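You operate a simulated robot arm through the tools that you are given. There is no shell and no other tool. Be economical: measure what you need, move in short steps, check, and stop when the job is done.

The job below is to be done with a simulated robot arm. You get a single attempt, and the scene is never put back.

## Task
Take the wide filter and leave it on top of the white frame.
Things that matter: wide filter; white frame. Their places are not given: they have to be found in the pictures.

Only the result counts: the job must be done as asked and must still hold three seconds after the hand-in. Knocking over, shifting, dropping, spilling or breaking anything else fails it.

## Robot
A 6-joint arm with a two-finger parallel gripper, fixed in place. Base frame: the origin is at the foot of the arm, x ahead of it, y to its left, z up; the work surface is at about z = 860. Units: mm, degrees, N and s.
With the tool pointing down near the work surface it reaches from about 240 to 640 mm from the base axis. Its first joint turns from -66.0 to 66.0 degrees. Payload 2.7 kg.
Tool frame: the origin (TCP) lies between the finger pads and is the grasp point; the fingertips stand 23 mm ahead of it; z points along the fingers, y is the line along which they close. Largest opening 94 mm; finger width 38, thickness 10; the body of the gripper, 54 by 96 mm, starts 39 mm behind the TCP.
Orientation is that of the tool frame in the base frame, as a unit quaternion [w, x, y, z]. With the fingers straight down and closing along the base's y, the tool's x points along the base's -x, its y along +y and its z along -z.

## Interface
- The arm moves only by the tool nudge_tool. Its argument "commands" is a list of rows, each an object (a shift or turn left out is 0, a gripper value left out holds the last) with "offset": the shift along the tool's x, y, z in units of 150 mm (1.0 is 150 mm), a list of three; "twist": the turn about the tool's z in units of 60 degrees (1.0 is 60 degrees); "gripper": the gripper command, from -1 (fully open) to 1 (shut), values between in proportion. In form: [{"offset": [tx, ty, tz], "twist": twist, "gripper": gripper}, ...]. A call has 1 to 8 rows; each row is the pose to reach, as a shift and turn from the pose commanded when the call began, along the tool's axes at that moment. A call with a number of a shift or a turn outside -1 to 1 is refused whole. Each row takes 0.2 s and may step no farther than 50 mm and 8.6 degrees from the row before; otherwise, or with a gripper value out of range, the whole call is refused. A pose out of reach is approached as far as the arm can. The call stops where the force on the tool passes 40 N (or 10 N more than at its start, if that is more) or the arm is blocked; 0.2 s more then pass. Each finger travels about 45 mm/s and halts on what it meets, pressing with about 30 N; the grip force reading is that of the motor and also rises with nothing between the fingers. The clock runs only during rows and for 0.2 s after the last one: add rows that repeat a pose to give the fingers time. It gives the time, the measured TCP pose, the force on the tool (base axes), the opening and the grip force at its end, in the units of the frame above (readings bear some noise), and new pictures: "show" is both (left out), scene, wrist or none.
- Cameras (640 x 400 px; columns grow to the right, rows downward): "scene" is fixed at [64.2, -417.4, 1419.9]; the picture's right is [0.88, -0.48, 0.00], its down [-0.20, -0.37, -0.91] and it looks along [0.43, 0.80, -0.42] (base axes); focal length 316 px, centre (320, 200). "wrist" rides on the gripper at [-39, 0, -44] in the tool frame; the picture's right is [0.00, -1.00, 0.00], its down [0.97, 0.00, -0.24] and it looks along [0.24, 0.00, 0.97] (tool axes); focal length 218 px, centre (320, 200).
- measure_at(camera, pixels): for up to 12 pixels [column, row] of the newest picture of that camera ("zoom" is the newest enlarged one), the place [x, y, z] in the base frame of the surface seen there, good to about 2 mm. No time passes.
- enlarge(camera, box): a new picture of the part [left, top, right, bottom] of that camera's present view, enlarged. No time passes.
- job_done(): hands the job in; it is judged then, once.

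Keep the steps short. Do not move on a guess: measure, check each grasp and each placing, and mend mistakes. In all there are 60 turns and 170 pictures (those below and enlarged ones count). Leave the gripper open and the arm clear of the work at the hand-in unless told otherwise, and finish with a single line.

The tools are called after "Emit:" as name(argument=value, ...) on one line, values as JSON. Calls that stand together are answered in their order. nudge_tool: Moves the arm, as the interface text tells. Its arguments: {"type":"object","properties":{"commands":{"type":"array","items":{"type":"object","properties":{"offset":{"type":"array","items":{"type":"number"}},"twist":{"type":"number"},"gripper":{"type":"number"}}}},"show":{"type":"string","enum":["both","scene","wrist","none"]}},"required":["commands"]} The other tools are called the same way: measure_at (camera, pixels) gives the place of the surface under pixels of a picture; enlarge (camera, box) takes an enlarged picture of a part of a camera's view; job_done () hands the job in.

At the start:

```text
time: 0.0
position: [296.9, 376.3, 1120.6]
orientation: [0.0, -0.001, 1.0, 0.0]
force: [0.7, 0.7, -1.2]
grip_width: 94.0
grip_force: 0.0
```

scene: 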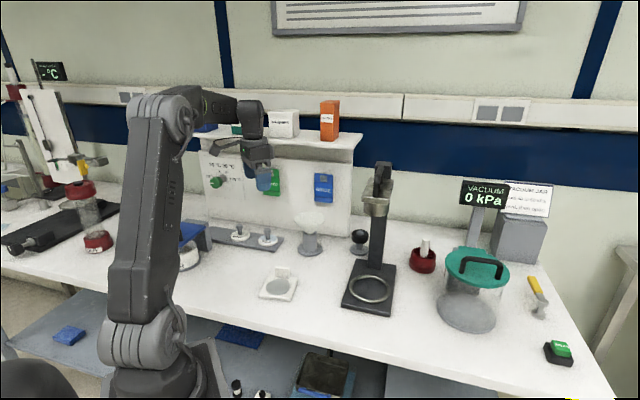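
wrist: 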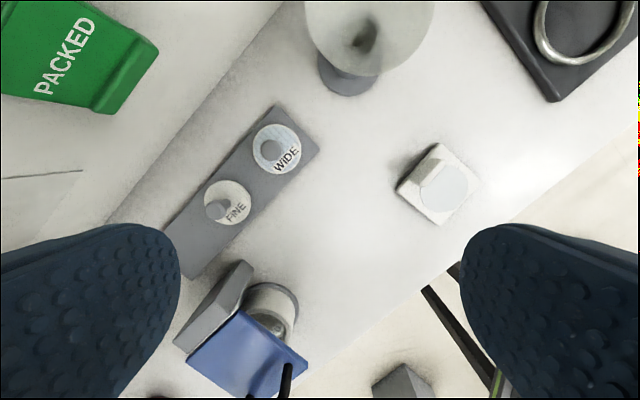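

The wrist picture shows the disc labelled WIDE near (277,150) and a small white frame near (440,185). I will enlarge both views for detail.

Emit:
enlarge(camera="wrist", box=[160, 80, 500, 290])

Emit:
enlarge(camera="scene", box=[190, 190, 430, 340])

Emit:
measure_at(camera="wrist", pixels=[[271, 149], [290, 135], [258, 145], [285, 170], [310, 150], [218, 210], [442, 192], [430, 165], [404, 190], [437, 147], [477, 188], [438, 221]])

```text
1.88 times, centred on (330, 185) of wrist
```

zoom: 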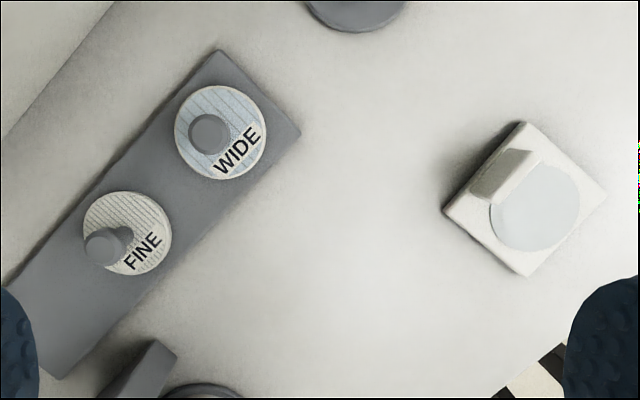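

```text
2.67 times, centred on (310, 265) of scene
```

zoom: 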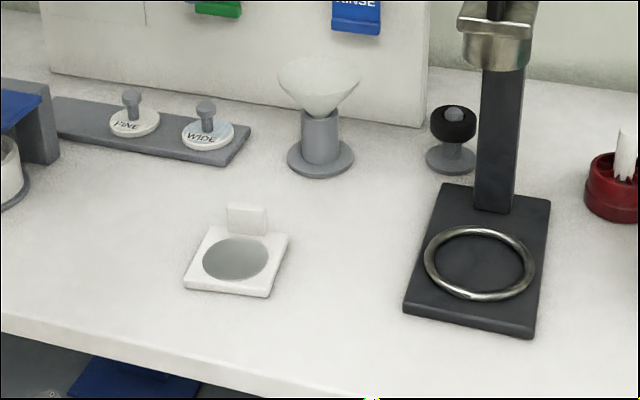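

```text
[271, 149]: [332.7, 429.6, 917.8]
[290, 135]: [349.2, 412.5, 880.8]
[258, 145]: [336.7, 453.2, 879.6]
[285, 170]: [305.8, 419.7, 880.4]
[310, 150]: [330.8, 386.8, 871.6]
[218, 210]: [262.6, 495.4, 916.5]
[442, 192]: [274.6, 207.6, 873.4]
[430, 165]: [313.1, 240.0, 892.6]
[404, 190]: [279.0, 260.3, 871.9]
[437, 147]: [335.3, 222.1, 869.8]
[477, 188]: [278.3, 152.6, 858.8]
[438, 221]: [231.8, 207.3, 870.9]
```

I'll measure the frame more finely, plus the nearby obstacles (funnel, shelf edge, panel).

Emit:
measure_at(camera="wrist", pixels=[[445, 190], [466, 189], [447, 209], [424, 190], [445, 171], [421, 176], [436, 160], [365, 75], [310, 20], [428, 20], [200, 170], [100, 105]])

Emit:
measure_at(camera="scene", pixels=[[205, 137], [280, 143], [350, 148], [300, 170], [268, 288], [270, 270], [277, 270], [288, 270], [295, 271], [311, 215], [282, 280]])

```text
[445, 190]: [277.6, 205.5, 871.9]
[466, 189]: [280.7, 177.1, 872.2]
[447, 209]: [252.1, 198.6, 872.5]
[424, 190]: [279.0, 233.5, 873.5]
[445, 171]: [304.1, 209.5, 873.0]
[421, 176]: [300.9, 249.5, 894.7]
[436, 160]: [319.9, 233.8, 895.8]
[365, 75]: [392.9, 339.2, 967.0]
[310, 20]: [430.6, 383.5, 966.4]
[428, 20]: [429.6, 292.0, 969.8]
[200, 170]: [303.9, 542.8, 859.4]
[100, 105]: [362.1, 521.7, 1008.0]
```

```text
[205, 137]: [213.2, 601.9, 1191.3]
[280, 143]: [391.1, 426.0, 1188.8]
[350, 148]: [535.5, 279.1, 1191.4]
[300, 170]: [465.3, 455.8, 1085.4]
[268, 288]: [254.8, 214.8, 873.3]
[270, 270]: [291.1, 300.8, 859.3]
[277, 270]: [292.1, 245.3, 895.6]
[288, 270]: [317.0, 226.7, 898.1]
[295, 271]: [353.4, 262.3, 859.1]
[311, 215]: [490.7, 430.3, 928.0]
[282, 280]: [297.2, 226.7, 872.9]
```

The shelf edge runs along x+y≈815 at z 1190, close to the filter, so I will descend short of it and then go in below. First I turn the tool 48° in place, so that the fingers close along the shelf and parallel to the frame's upright tab.

Emit:
nudge_tool(commands=[{"twist": -0.1333, "gripper": -1}, {"twist": -0.2667}, {"twist": -0.4}, {"twist": -0.5333}, {"twist": -0.6667}, {"twist": -0.78}])

Emit:
enlarge(camera="scene", box=[160, 70, 360, 280])

```text
time: 1.4
position: [297.2, 375.8, 1120.9]
orientation: [0.001, -0.399, 0.917, 0.001]
force: [0.8, 0.2, 0.5]
grip_width: 93.7
grip_force: 0.0
```

scene: 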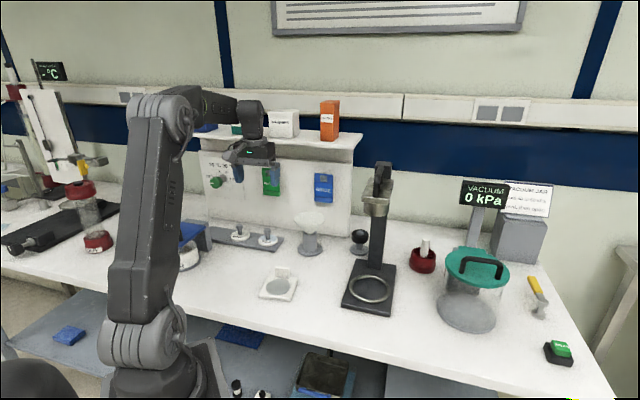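
wrist: 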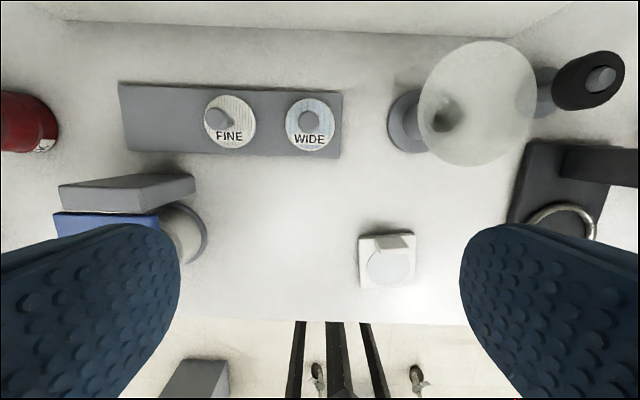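

```text
1.90 times, centred on (260, 175) of scene
```

zoom: 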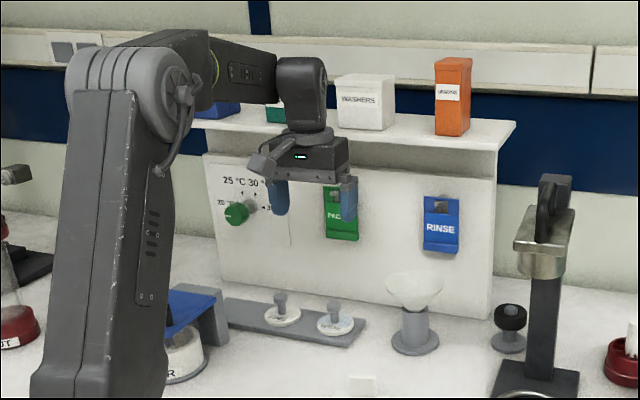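

The view is now square to the bench. I'll measure the WIDE knob (307,121), disc edges, the box on the left and the frame again.

Emit:
measure_at(camera="wrist", pixels=[[307, 121], [300, 121], [314, 121], [307, 116], [289, 122], [333, 122], [311, 100], [311, 149], [125, 205], [190, 180], [105, 225], [200, 230]])

Emit:
measure_at(camera="wrist", pixels=[[389, 268], [367, 268], [410, 268], [389, 286], [375, 240], [410, 240], [361, 284], [414, 284], [361, 240]])

Emit:
enlarge(camera="wrist", box=[260, 80, 440, 300])

```text
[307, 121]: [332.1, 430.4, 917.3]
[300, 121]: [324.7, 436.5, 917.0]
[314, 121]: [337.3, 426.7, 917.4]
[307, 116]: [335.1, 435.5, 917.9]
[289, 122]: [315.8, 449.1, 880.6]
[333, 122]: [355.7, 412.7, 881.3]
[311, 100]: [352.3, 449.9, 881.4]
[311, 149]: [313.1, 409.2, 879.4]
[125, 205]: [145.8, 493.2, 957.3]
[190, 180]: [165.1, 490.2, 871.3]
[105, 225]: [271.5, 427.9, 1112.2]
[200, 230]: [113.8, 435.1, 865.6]
```

```text
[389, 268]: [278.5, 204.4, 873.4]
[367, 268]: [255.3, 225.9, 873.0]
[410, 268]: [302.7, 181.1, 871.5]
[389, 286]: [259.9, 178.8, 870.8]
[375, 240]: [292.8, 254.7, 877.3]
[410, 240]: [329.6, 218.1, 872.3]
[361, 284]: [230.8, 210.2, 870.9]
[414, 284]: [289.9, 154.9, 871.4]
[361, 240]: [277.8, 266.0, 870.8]
```

```text
1.82 times, centred on (350, 190) of wrist
```

zoom: 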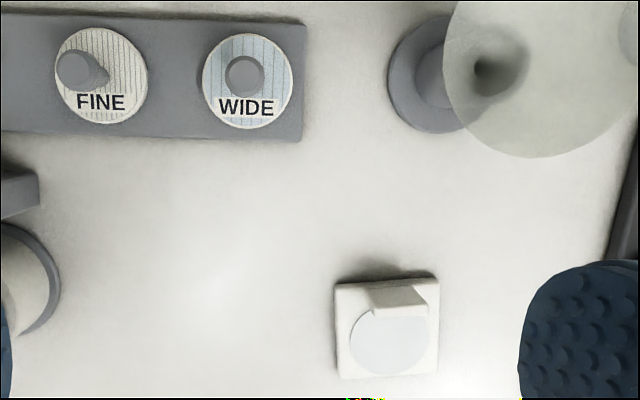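

WIDE knob centre is about (333,430), top z 917, disc top 880. The frame plate is at z 872, with its tab up to 896. Next I set a 61 mm opening and lower in front of the shelf.

Emit:
nudge_tool(commands=[{"offset": [0, 0.07, 0], "gripper": -0.3}, {"offset": [0, 0.07, 0.27]}, {"offset": [0, 0.07, 0.54]}, {"offset": [0, 0.07, 0.8]}, {"offset": [0, 0.07, 0.98]}])

```text
time: 2.6
position: [290.9, 384.8, 973.5]
orientation: [0.0, -0.398, 0.917, 0.001]
force: [-0.7, 0.3, -0.3]
grip_width: 61.0
grip_force: 0.0
```

scene: 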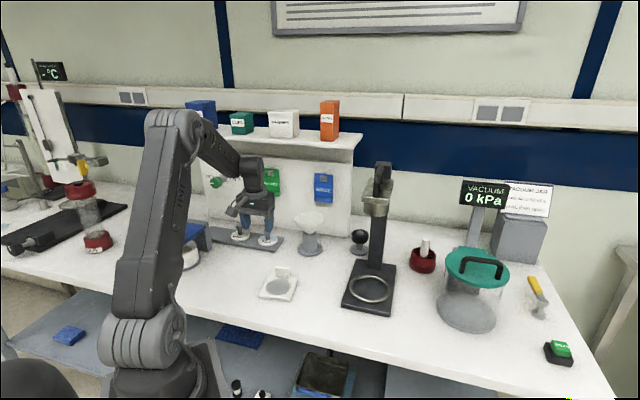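
wrist: 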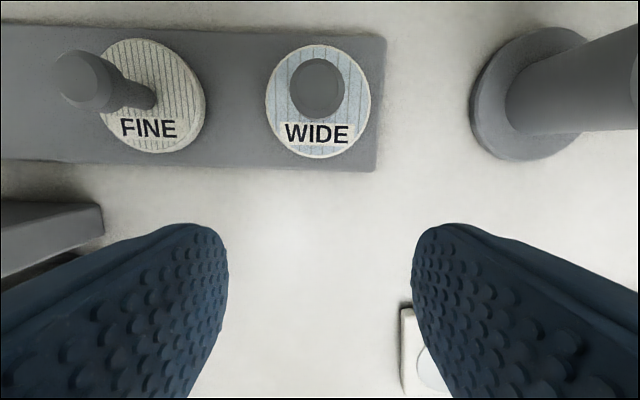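

The tool is clear in front of the filter. I'll refine the knob position.

Emit:
measure_at(camera="wrist", pixels=[[318, 75], [300, 78], [336, 78], [318, 62], [318, 92], [266, 98], [371, 98], [318, 46], [318, 157], [75, 70]])

Emit:
measure_at(camera="scene", pixels=[[258, 160], [262, 185], [250, 158], [242, 165]])

```text
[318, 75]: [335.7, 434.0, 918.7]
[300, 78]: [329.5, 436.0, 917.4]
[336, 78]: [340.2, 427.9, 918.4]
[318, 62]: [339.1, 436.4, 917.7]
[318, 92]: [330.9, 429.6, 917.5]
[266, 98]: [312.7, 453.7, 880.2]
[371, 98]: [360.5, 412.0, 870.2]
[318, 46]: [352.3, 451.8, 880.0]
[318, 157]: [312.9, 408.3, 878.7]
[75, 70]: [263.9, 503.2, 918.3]
```

```text
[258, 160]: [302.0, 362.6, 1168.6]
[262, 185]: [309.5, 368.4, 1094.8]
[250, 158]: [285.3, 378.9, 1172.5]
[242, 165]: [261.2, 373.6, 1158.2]
```

The wrist top (about 1172) will be below the shelf once I'm lower. I go down to TCP z 909, then slide 62.5 mm toward the knob with the fingers on either side of it, tips about 5 mm above the disc.

Emit:
nudge_tool(commands=[{"offset": [0, 0, 0.22]}, {"offset": [0, 0, 0.43]}, {"offset": [0, 0, 0.43]}, {"offset": [-0.15, 0, 0.43]}, {"offset": [-0.3, 0, 0.43]}, {"offset": [-0.417, 0, 0.43]}, {"offset": [-0.417, 0, 0.43]}])

```text
time: 4.2
position: [332.6, 427.4, 910.4]
orientation: [0.001, -0.398, 0.917, 0.001]
force: [0.5, 0.5, -0.4]
grip_width: 61.0
grip_force: 0.1
```

scene: 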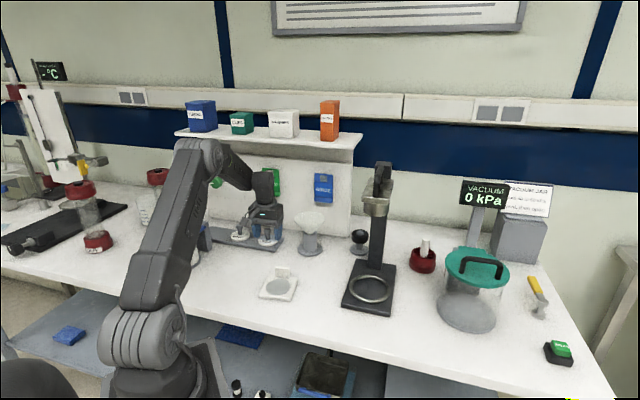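
wrist: 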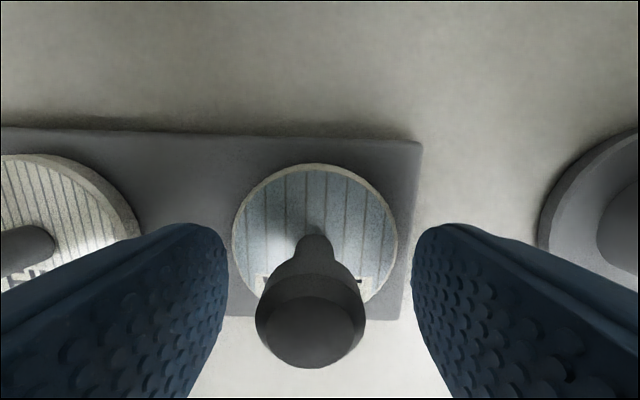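

The knob sits between the fingers, about 2 mm off centre. I make a small correction, then close.

Emit:
nudge_tool(commands=[{"offset": [-0.018, 0.011, 0.01]}, {"offset": [-0.018, 0.011, 0.01], "gripper": 1}, {"offset": [-0.018, 0.011, 0.01], "gripper": 1}, {"offset": [-0.018, 0.011, 0.01], "gripper": 1}, {"offset": [-0.018, 0.011, 0.01], "gripper": 1}, {"offset": [-0.018, 0.011, 0.01], "gripper": 1}, {"offset": [-0.018, 0.011, 0.01], "gripper": 1}], show="wrist")

```text
time: 5.8
position: [332.7, 431.7, 908.2]
orientation: [0.0, -0.398, 0.917, 0.002]
force: [0.1, 0.1, 1.9]
grip_width: 22.3
grip_force: 30.2
```

wrist: 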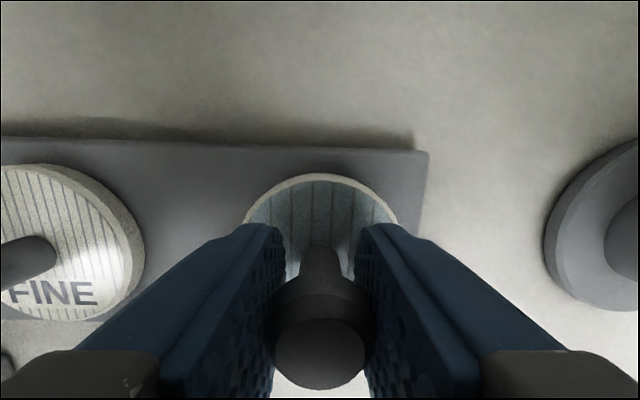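

It is gripped at 22.3 mm with 30 N. I lift it 36 mm straight up, staying below shelf level, and check.

Emit:
nudge_tool(commands=[{"offset": [0, 0, -0.06]}, {"offset": [0, 0, -0.15]}, {"offset": [0, 0, -0.24]}, {"offset": [0, 0, -0.24]}])

```text
time: 6.8
position: [333.3, 431.7, 944.1]
orientation: [0.0, -0.398, 0.918, 0.001]
force: [-0.7, 0.3, -0.8]
grip_width: 22.1
grip_force: 30.3
```

scene: 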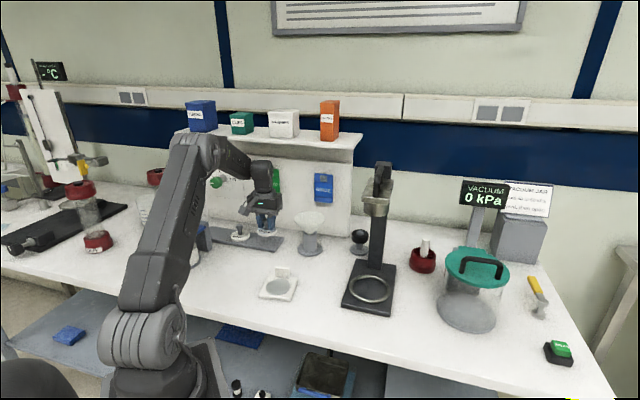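
wrist: 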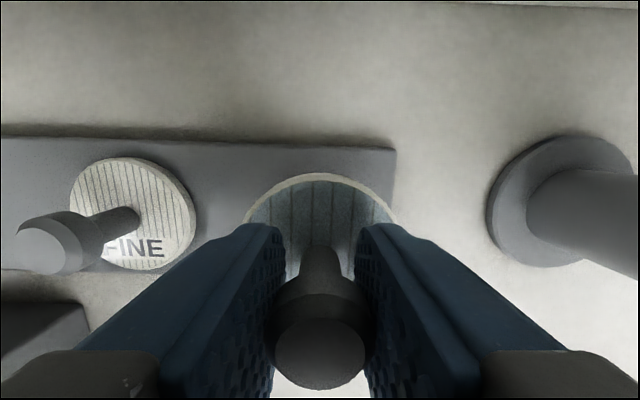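

The filter is held and the FINE one is undisturbed. I pull back from the shelf and rise a little before moving across to the frame.

Emit:
nudge_tool(commands=[{"offset": [0.2, 0, 0]}, {"offset": [0.4, 0, -0.05]}, {"offset": [0.6, -0.05, -0.15]}, {"offset": [0.8, -0.2, -0.2]}, {"offset": [1.0, -0.35, -0.2]}, {"offset": [1.0, -0.6, -0.2]}, {"offset": [1.0, -0.77, -0.2]}, {"offset": [1.0, -0.77, -0.2]}])

```text
time: 8.6
position: [314.5, 243.3, 973.2]
orientation: [0.001, -0.398, 0.918, 0.001]
force: [-0.2, 0.2, -0.2]
grip_width: 22.6
grip_force: 30.9
```

scene: 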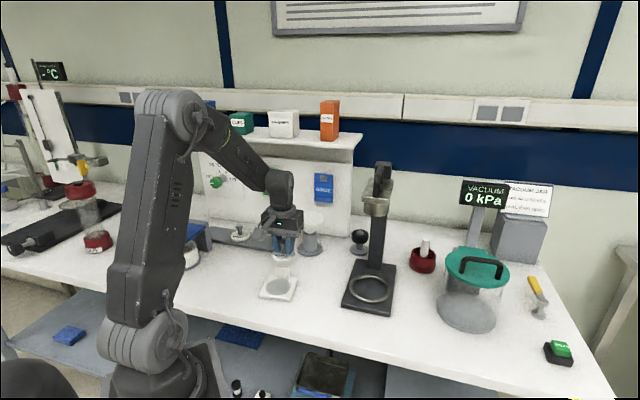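
wrist: 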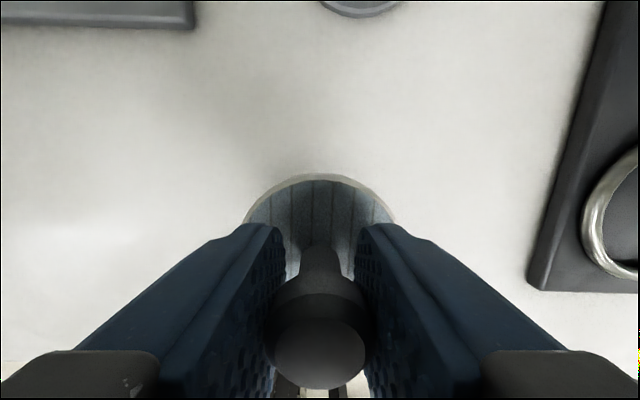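

I move 112 mm further back, past the frame, so the wrist camera can see the frame and its tab clearly.

Emit:
nudge_tool(commands=[{"offset": [0.25, 0, 0]}, {"offset": [0.5, 0, 0]}, {"offset": [0.75, 0, 0]}, {"offset": [0.75, 0, 0]}], show="wrist")

Emit:
enlarge(camera="scene", box=[220, 200, 340, 320])

```text
time: 9.6
position: [237.9, 160.1, 974.4]
orientation: [0.0, -0.398, 0.917, 0.001]
force: [0.3, -0.5, 0.0]
grip_width: 22.2
grip_force: 30.2
```

wrist: 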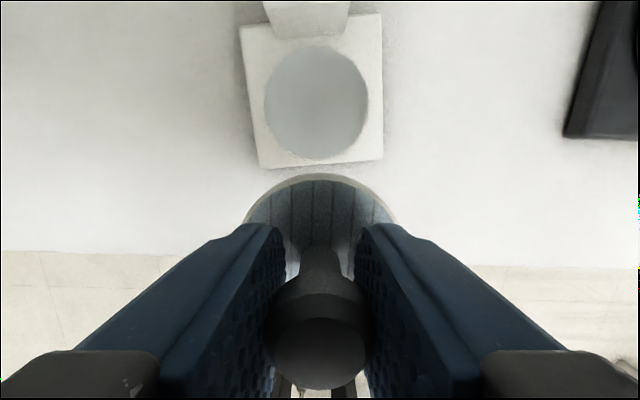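

```text
3.33 times, centred on (280, 260) of scene
```

zoom: 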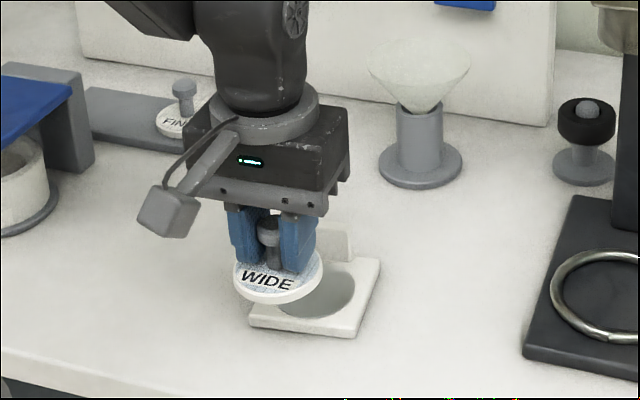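

The whole frame is visible. I'll measure the circle's edges, the tab's foot and the plate corners.

Emit:
measure_at(camera="wrist", pixels=[[317, 102], [267, 102], [366, 102], [317, 48], [317, 156], [261, 102], [317, 162], [285, 42], [340, 38], [285, 28], [260, 166], [382, 158]])

Emit:
measure_at(camera="wrist", pixels=[[243, 28], [380, 16], [300, 20], [276, 37], [346, 30], [310, 40]])

Emit:
enlarge(camera="wrist", box=[220, 0, 420, 200])

```text
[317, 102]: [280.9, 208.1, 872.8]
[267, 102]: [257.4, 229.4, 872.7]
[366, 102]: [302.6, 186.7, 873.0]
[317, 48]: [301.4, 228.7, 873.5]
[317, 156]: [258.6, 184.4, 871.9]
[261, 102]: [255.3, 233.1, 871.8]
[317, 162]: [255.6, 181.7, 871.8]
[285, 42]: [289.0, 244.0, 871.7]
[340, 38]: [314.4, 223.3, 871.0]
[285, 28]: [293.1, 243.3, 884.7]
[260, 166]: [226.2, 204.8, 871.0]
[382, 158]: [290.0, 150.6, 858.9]
```

```text
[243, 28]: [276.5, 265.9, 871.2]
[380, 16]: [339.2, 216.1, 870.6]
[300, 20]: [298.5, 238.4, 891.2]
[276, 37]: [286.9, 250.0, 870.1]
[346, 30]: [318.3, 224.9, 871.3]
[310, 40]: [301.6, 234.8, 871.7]
```

```text
2.00 times, centred on (320, 100) of wrist
```

zoom: 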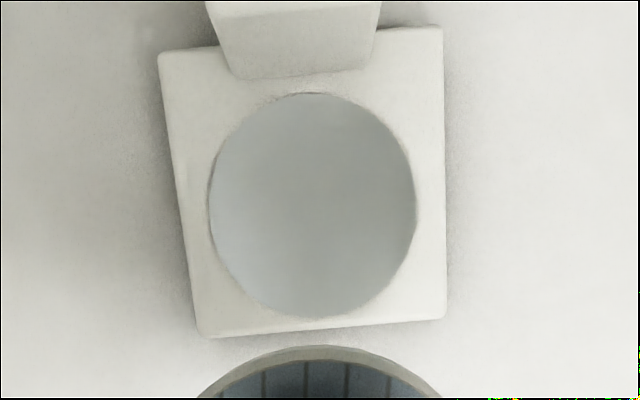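

The circle centre is (280,207). The tab's foot is 35 mm from it and the disc radius is about 30, so there is about 5 mm clearance. I move over the centre at this height, then lower to about 8 mm above the frame.

Emit:
nudge_tool(commands=[{"offset": [-0.2, 0.008, 0]}, {"offset": [-0.412, 0.008, 0]}, {"offset": [-0.412, 0.008, 0]}, {"offset": [-0.412, 0.008, 0]}], show="none")

```text
time: 10.6
position: [279.3, 208.1, 971.8]
orientation: [0.0, -0.399, 0.917, 0.0]
force: [0.2, -0.1, -0.6]
grip_width: 22.4
grip_force: 29.3
```

Now I lower to about z 917 and look.

Emit:
nudge_tool(commands=[{"offset": [0.004, 0, 0.15]}, {"offset": [0.004, 0, 0.28]}, {"offset": [0.004, 0, 0.37]}, {"offset": [0.004, 0, 0.37]}])

Emit:
enlarge(camera="scene", box=[230, 230, 330, 310])

```text
time: 11.6
position: [279.5, 207.7, 919.0]
orientation: [0.0, -0.398, 0.917, 0.001]
force: [-0.1, -0.2, -0.4]
grip_width: 22.3
grip_force: 30.2
```

scene: 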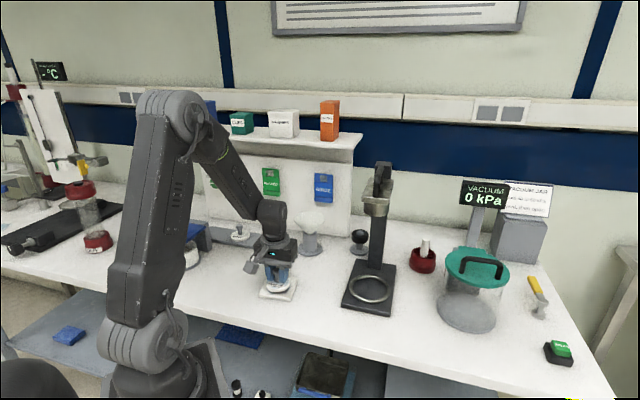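
wrist: 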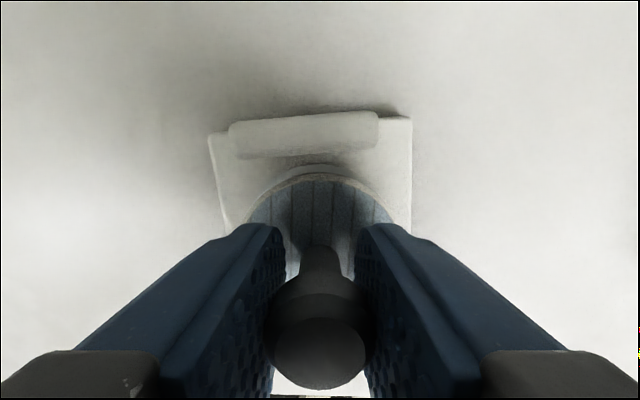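

```text
5.00 times, centred on (280, 270) of scene
```

zoom: 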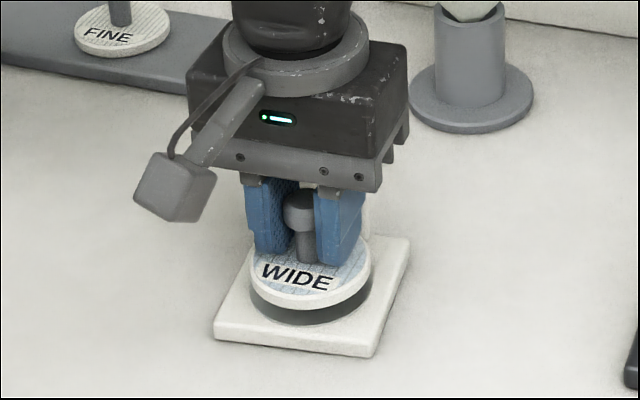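

The disc is over the circle and clear of the tab. I lower slowly until contact shows in the force.

Emit:
nudge_tool(commands=[{"offset": [0, 0, 0.025]}, {"offset": [0, 0, 0.045]}, {"offset": [0, 0, 0.058]}, {"offset": [0, 0, 0.058]}], show="none")

Emit:
enlarge(camera="scene", box=[230, 230, 330, 310])

```text
time: 12.6
position: [279.4, 207.4, 910.6]
orientation: [0.001, -0.398, 0.917, 0.001]
force: [-0.8, -0.6, -0.5]
grip_width: 22.5
grip_force: 30.2
```

```text
5.00 times, centred on (280, 270) of scene
```

zoom: 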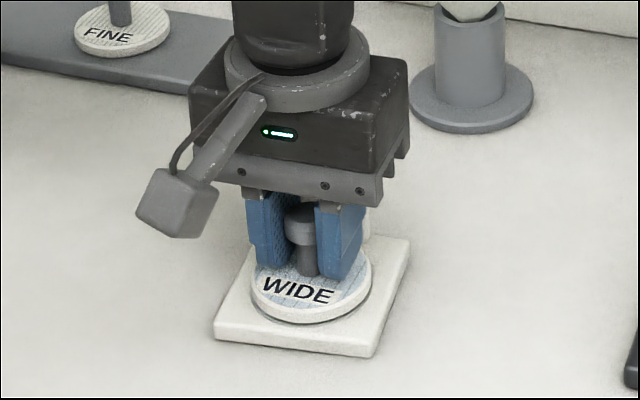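

There is no contact yet and a gap of only 1–2 mm. I lower in half-millimetre steps.

Emit:
nudge_tool(commands=[{"offset": [0, 0, 0.004]}, {"offset": [0, 0, 0.008]}, {"offset": [0, 0, 0.008]}], show="none")

Emit:
enlarge(camera="scene", box=[230, 230, 330, 310])

```text
time: 13.4
position: [280.4, 206.9, 908.9]
orientation: [0.0, -0.398, 0.917, 0.001]
force: [-1.1, 0.5, 3.7]
grip_width: 22.0
grip_force: 30.1
```

```text
5.00 times, centred on (280, 270) of scene
```

zoom: 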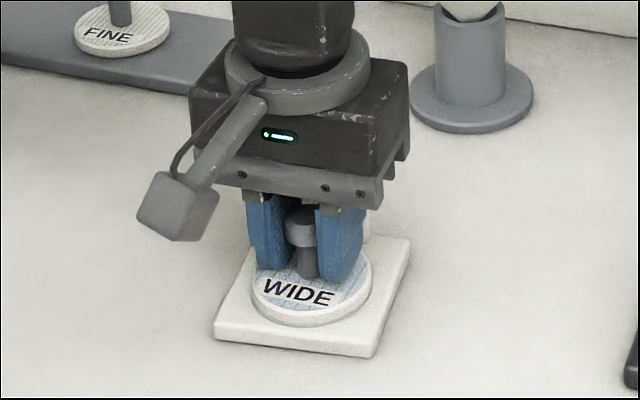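

The force rises to 3.7 N upward, so the disc rests on the frame. I release by opening to about 60 mm.

Emit:
nudge_tool(commands=[{"gripper": -0.3}, {"gripper": -0.3}, {"gripper": -0.3}, {"gripper": -0.3}, {"gripper": -0.3}])

```text
time: 14.6
position: [279.9, 208.2, 908.1]
orientation: [0.0, -0.398, 0.917, 0.001]
force: [0.0, -0.7, -1.1]
grip_width: 61.1
grip_force: 0.1
```

scene: 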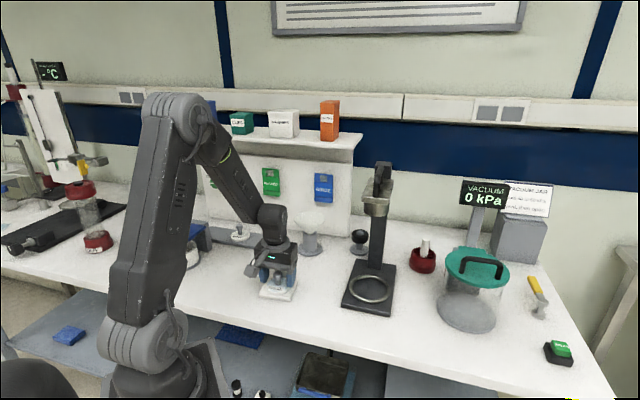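
wrist: 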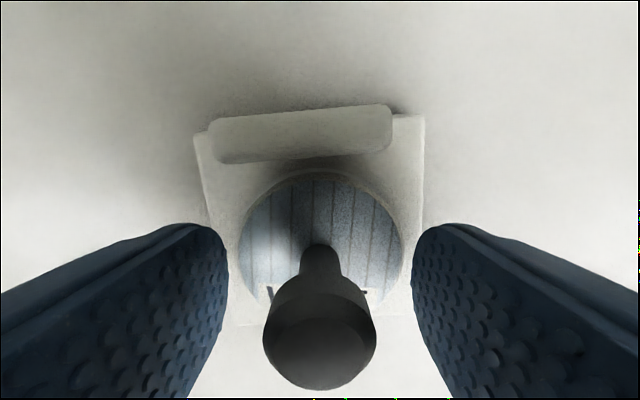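

The filter is released and sits inside the frame's outline. I rise straight up about 100 mm, back off and check.

Emit:
nudge_tool(commands=[{"offset": [0, 0, -0.15]}, {"offset": [0, 0, -0.4]}, {"offset": [0, 0, -0.7]}, {"offset": [0.2, 0, -0.85]}, {"offset": [0.35, 0, -0.85], "gripper": -1}, {"offset": [0.35, 0, -0.85]}])

Emit:
enlarge(camera="scene", box=[230, 210, 330, 310])

```text
time: 16.0
position: [242.5, 166.7, 1034.5]
orientation: [0.001, -0.398, 0.918, 0.001]
force: [0.3, -0.4, -0.8]
grip_width: 93.8
grip_force: 0.0
```

scene: 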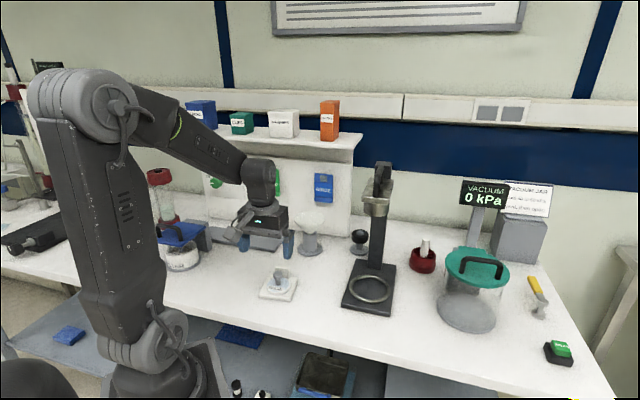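
wrist: 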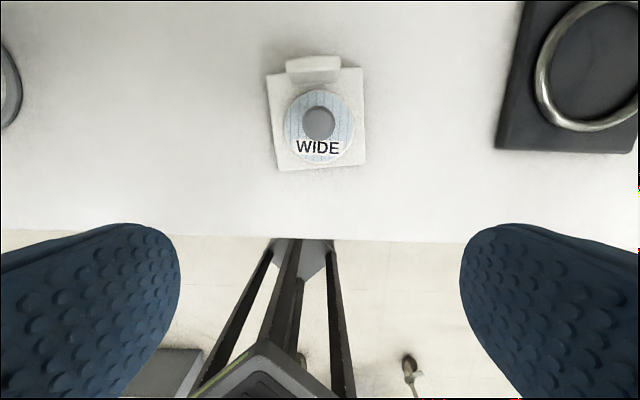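

```text
4.00 times, centred on (280, 260) of scene
```

zoom: 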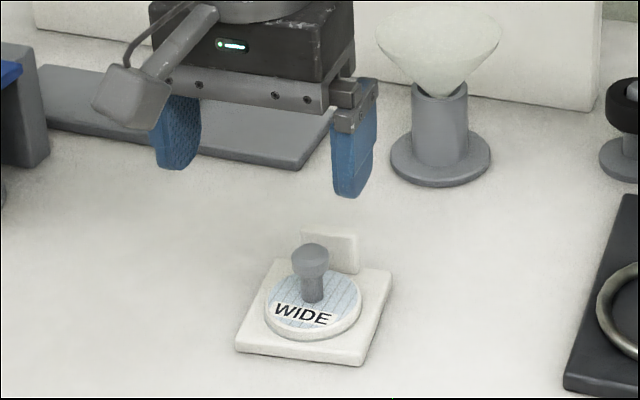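

The WIDE filter sits flat and centred on the white frame, the gripper is open and the arm is clear, so I hand in.

Emit:
job_done()

```text
The job is handed in.
```

The wide filter is resting flat on top of the white frame, the gripper is open and clear, and the job is handed in.
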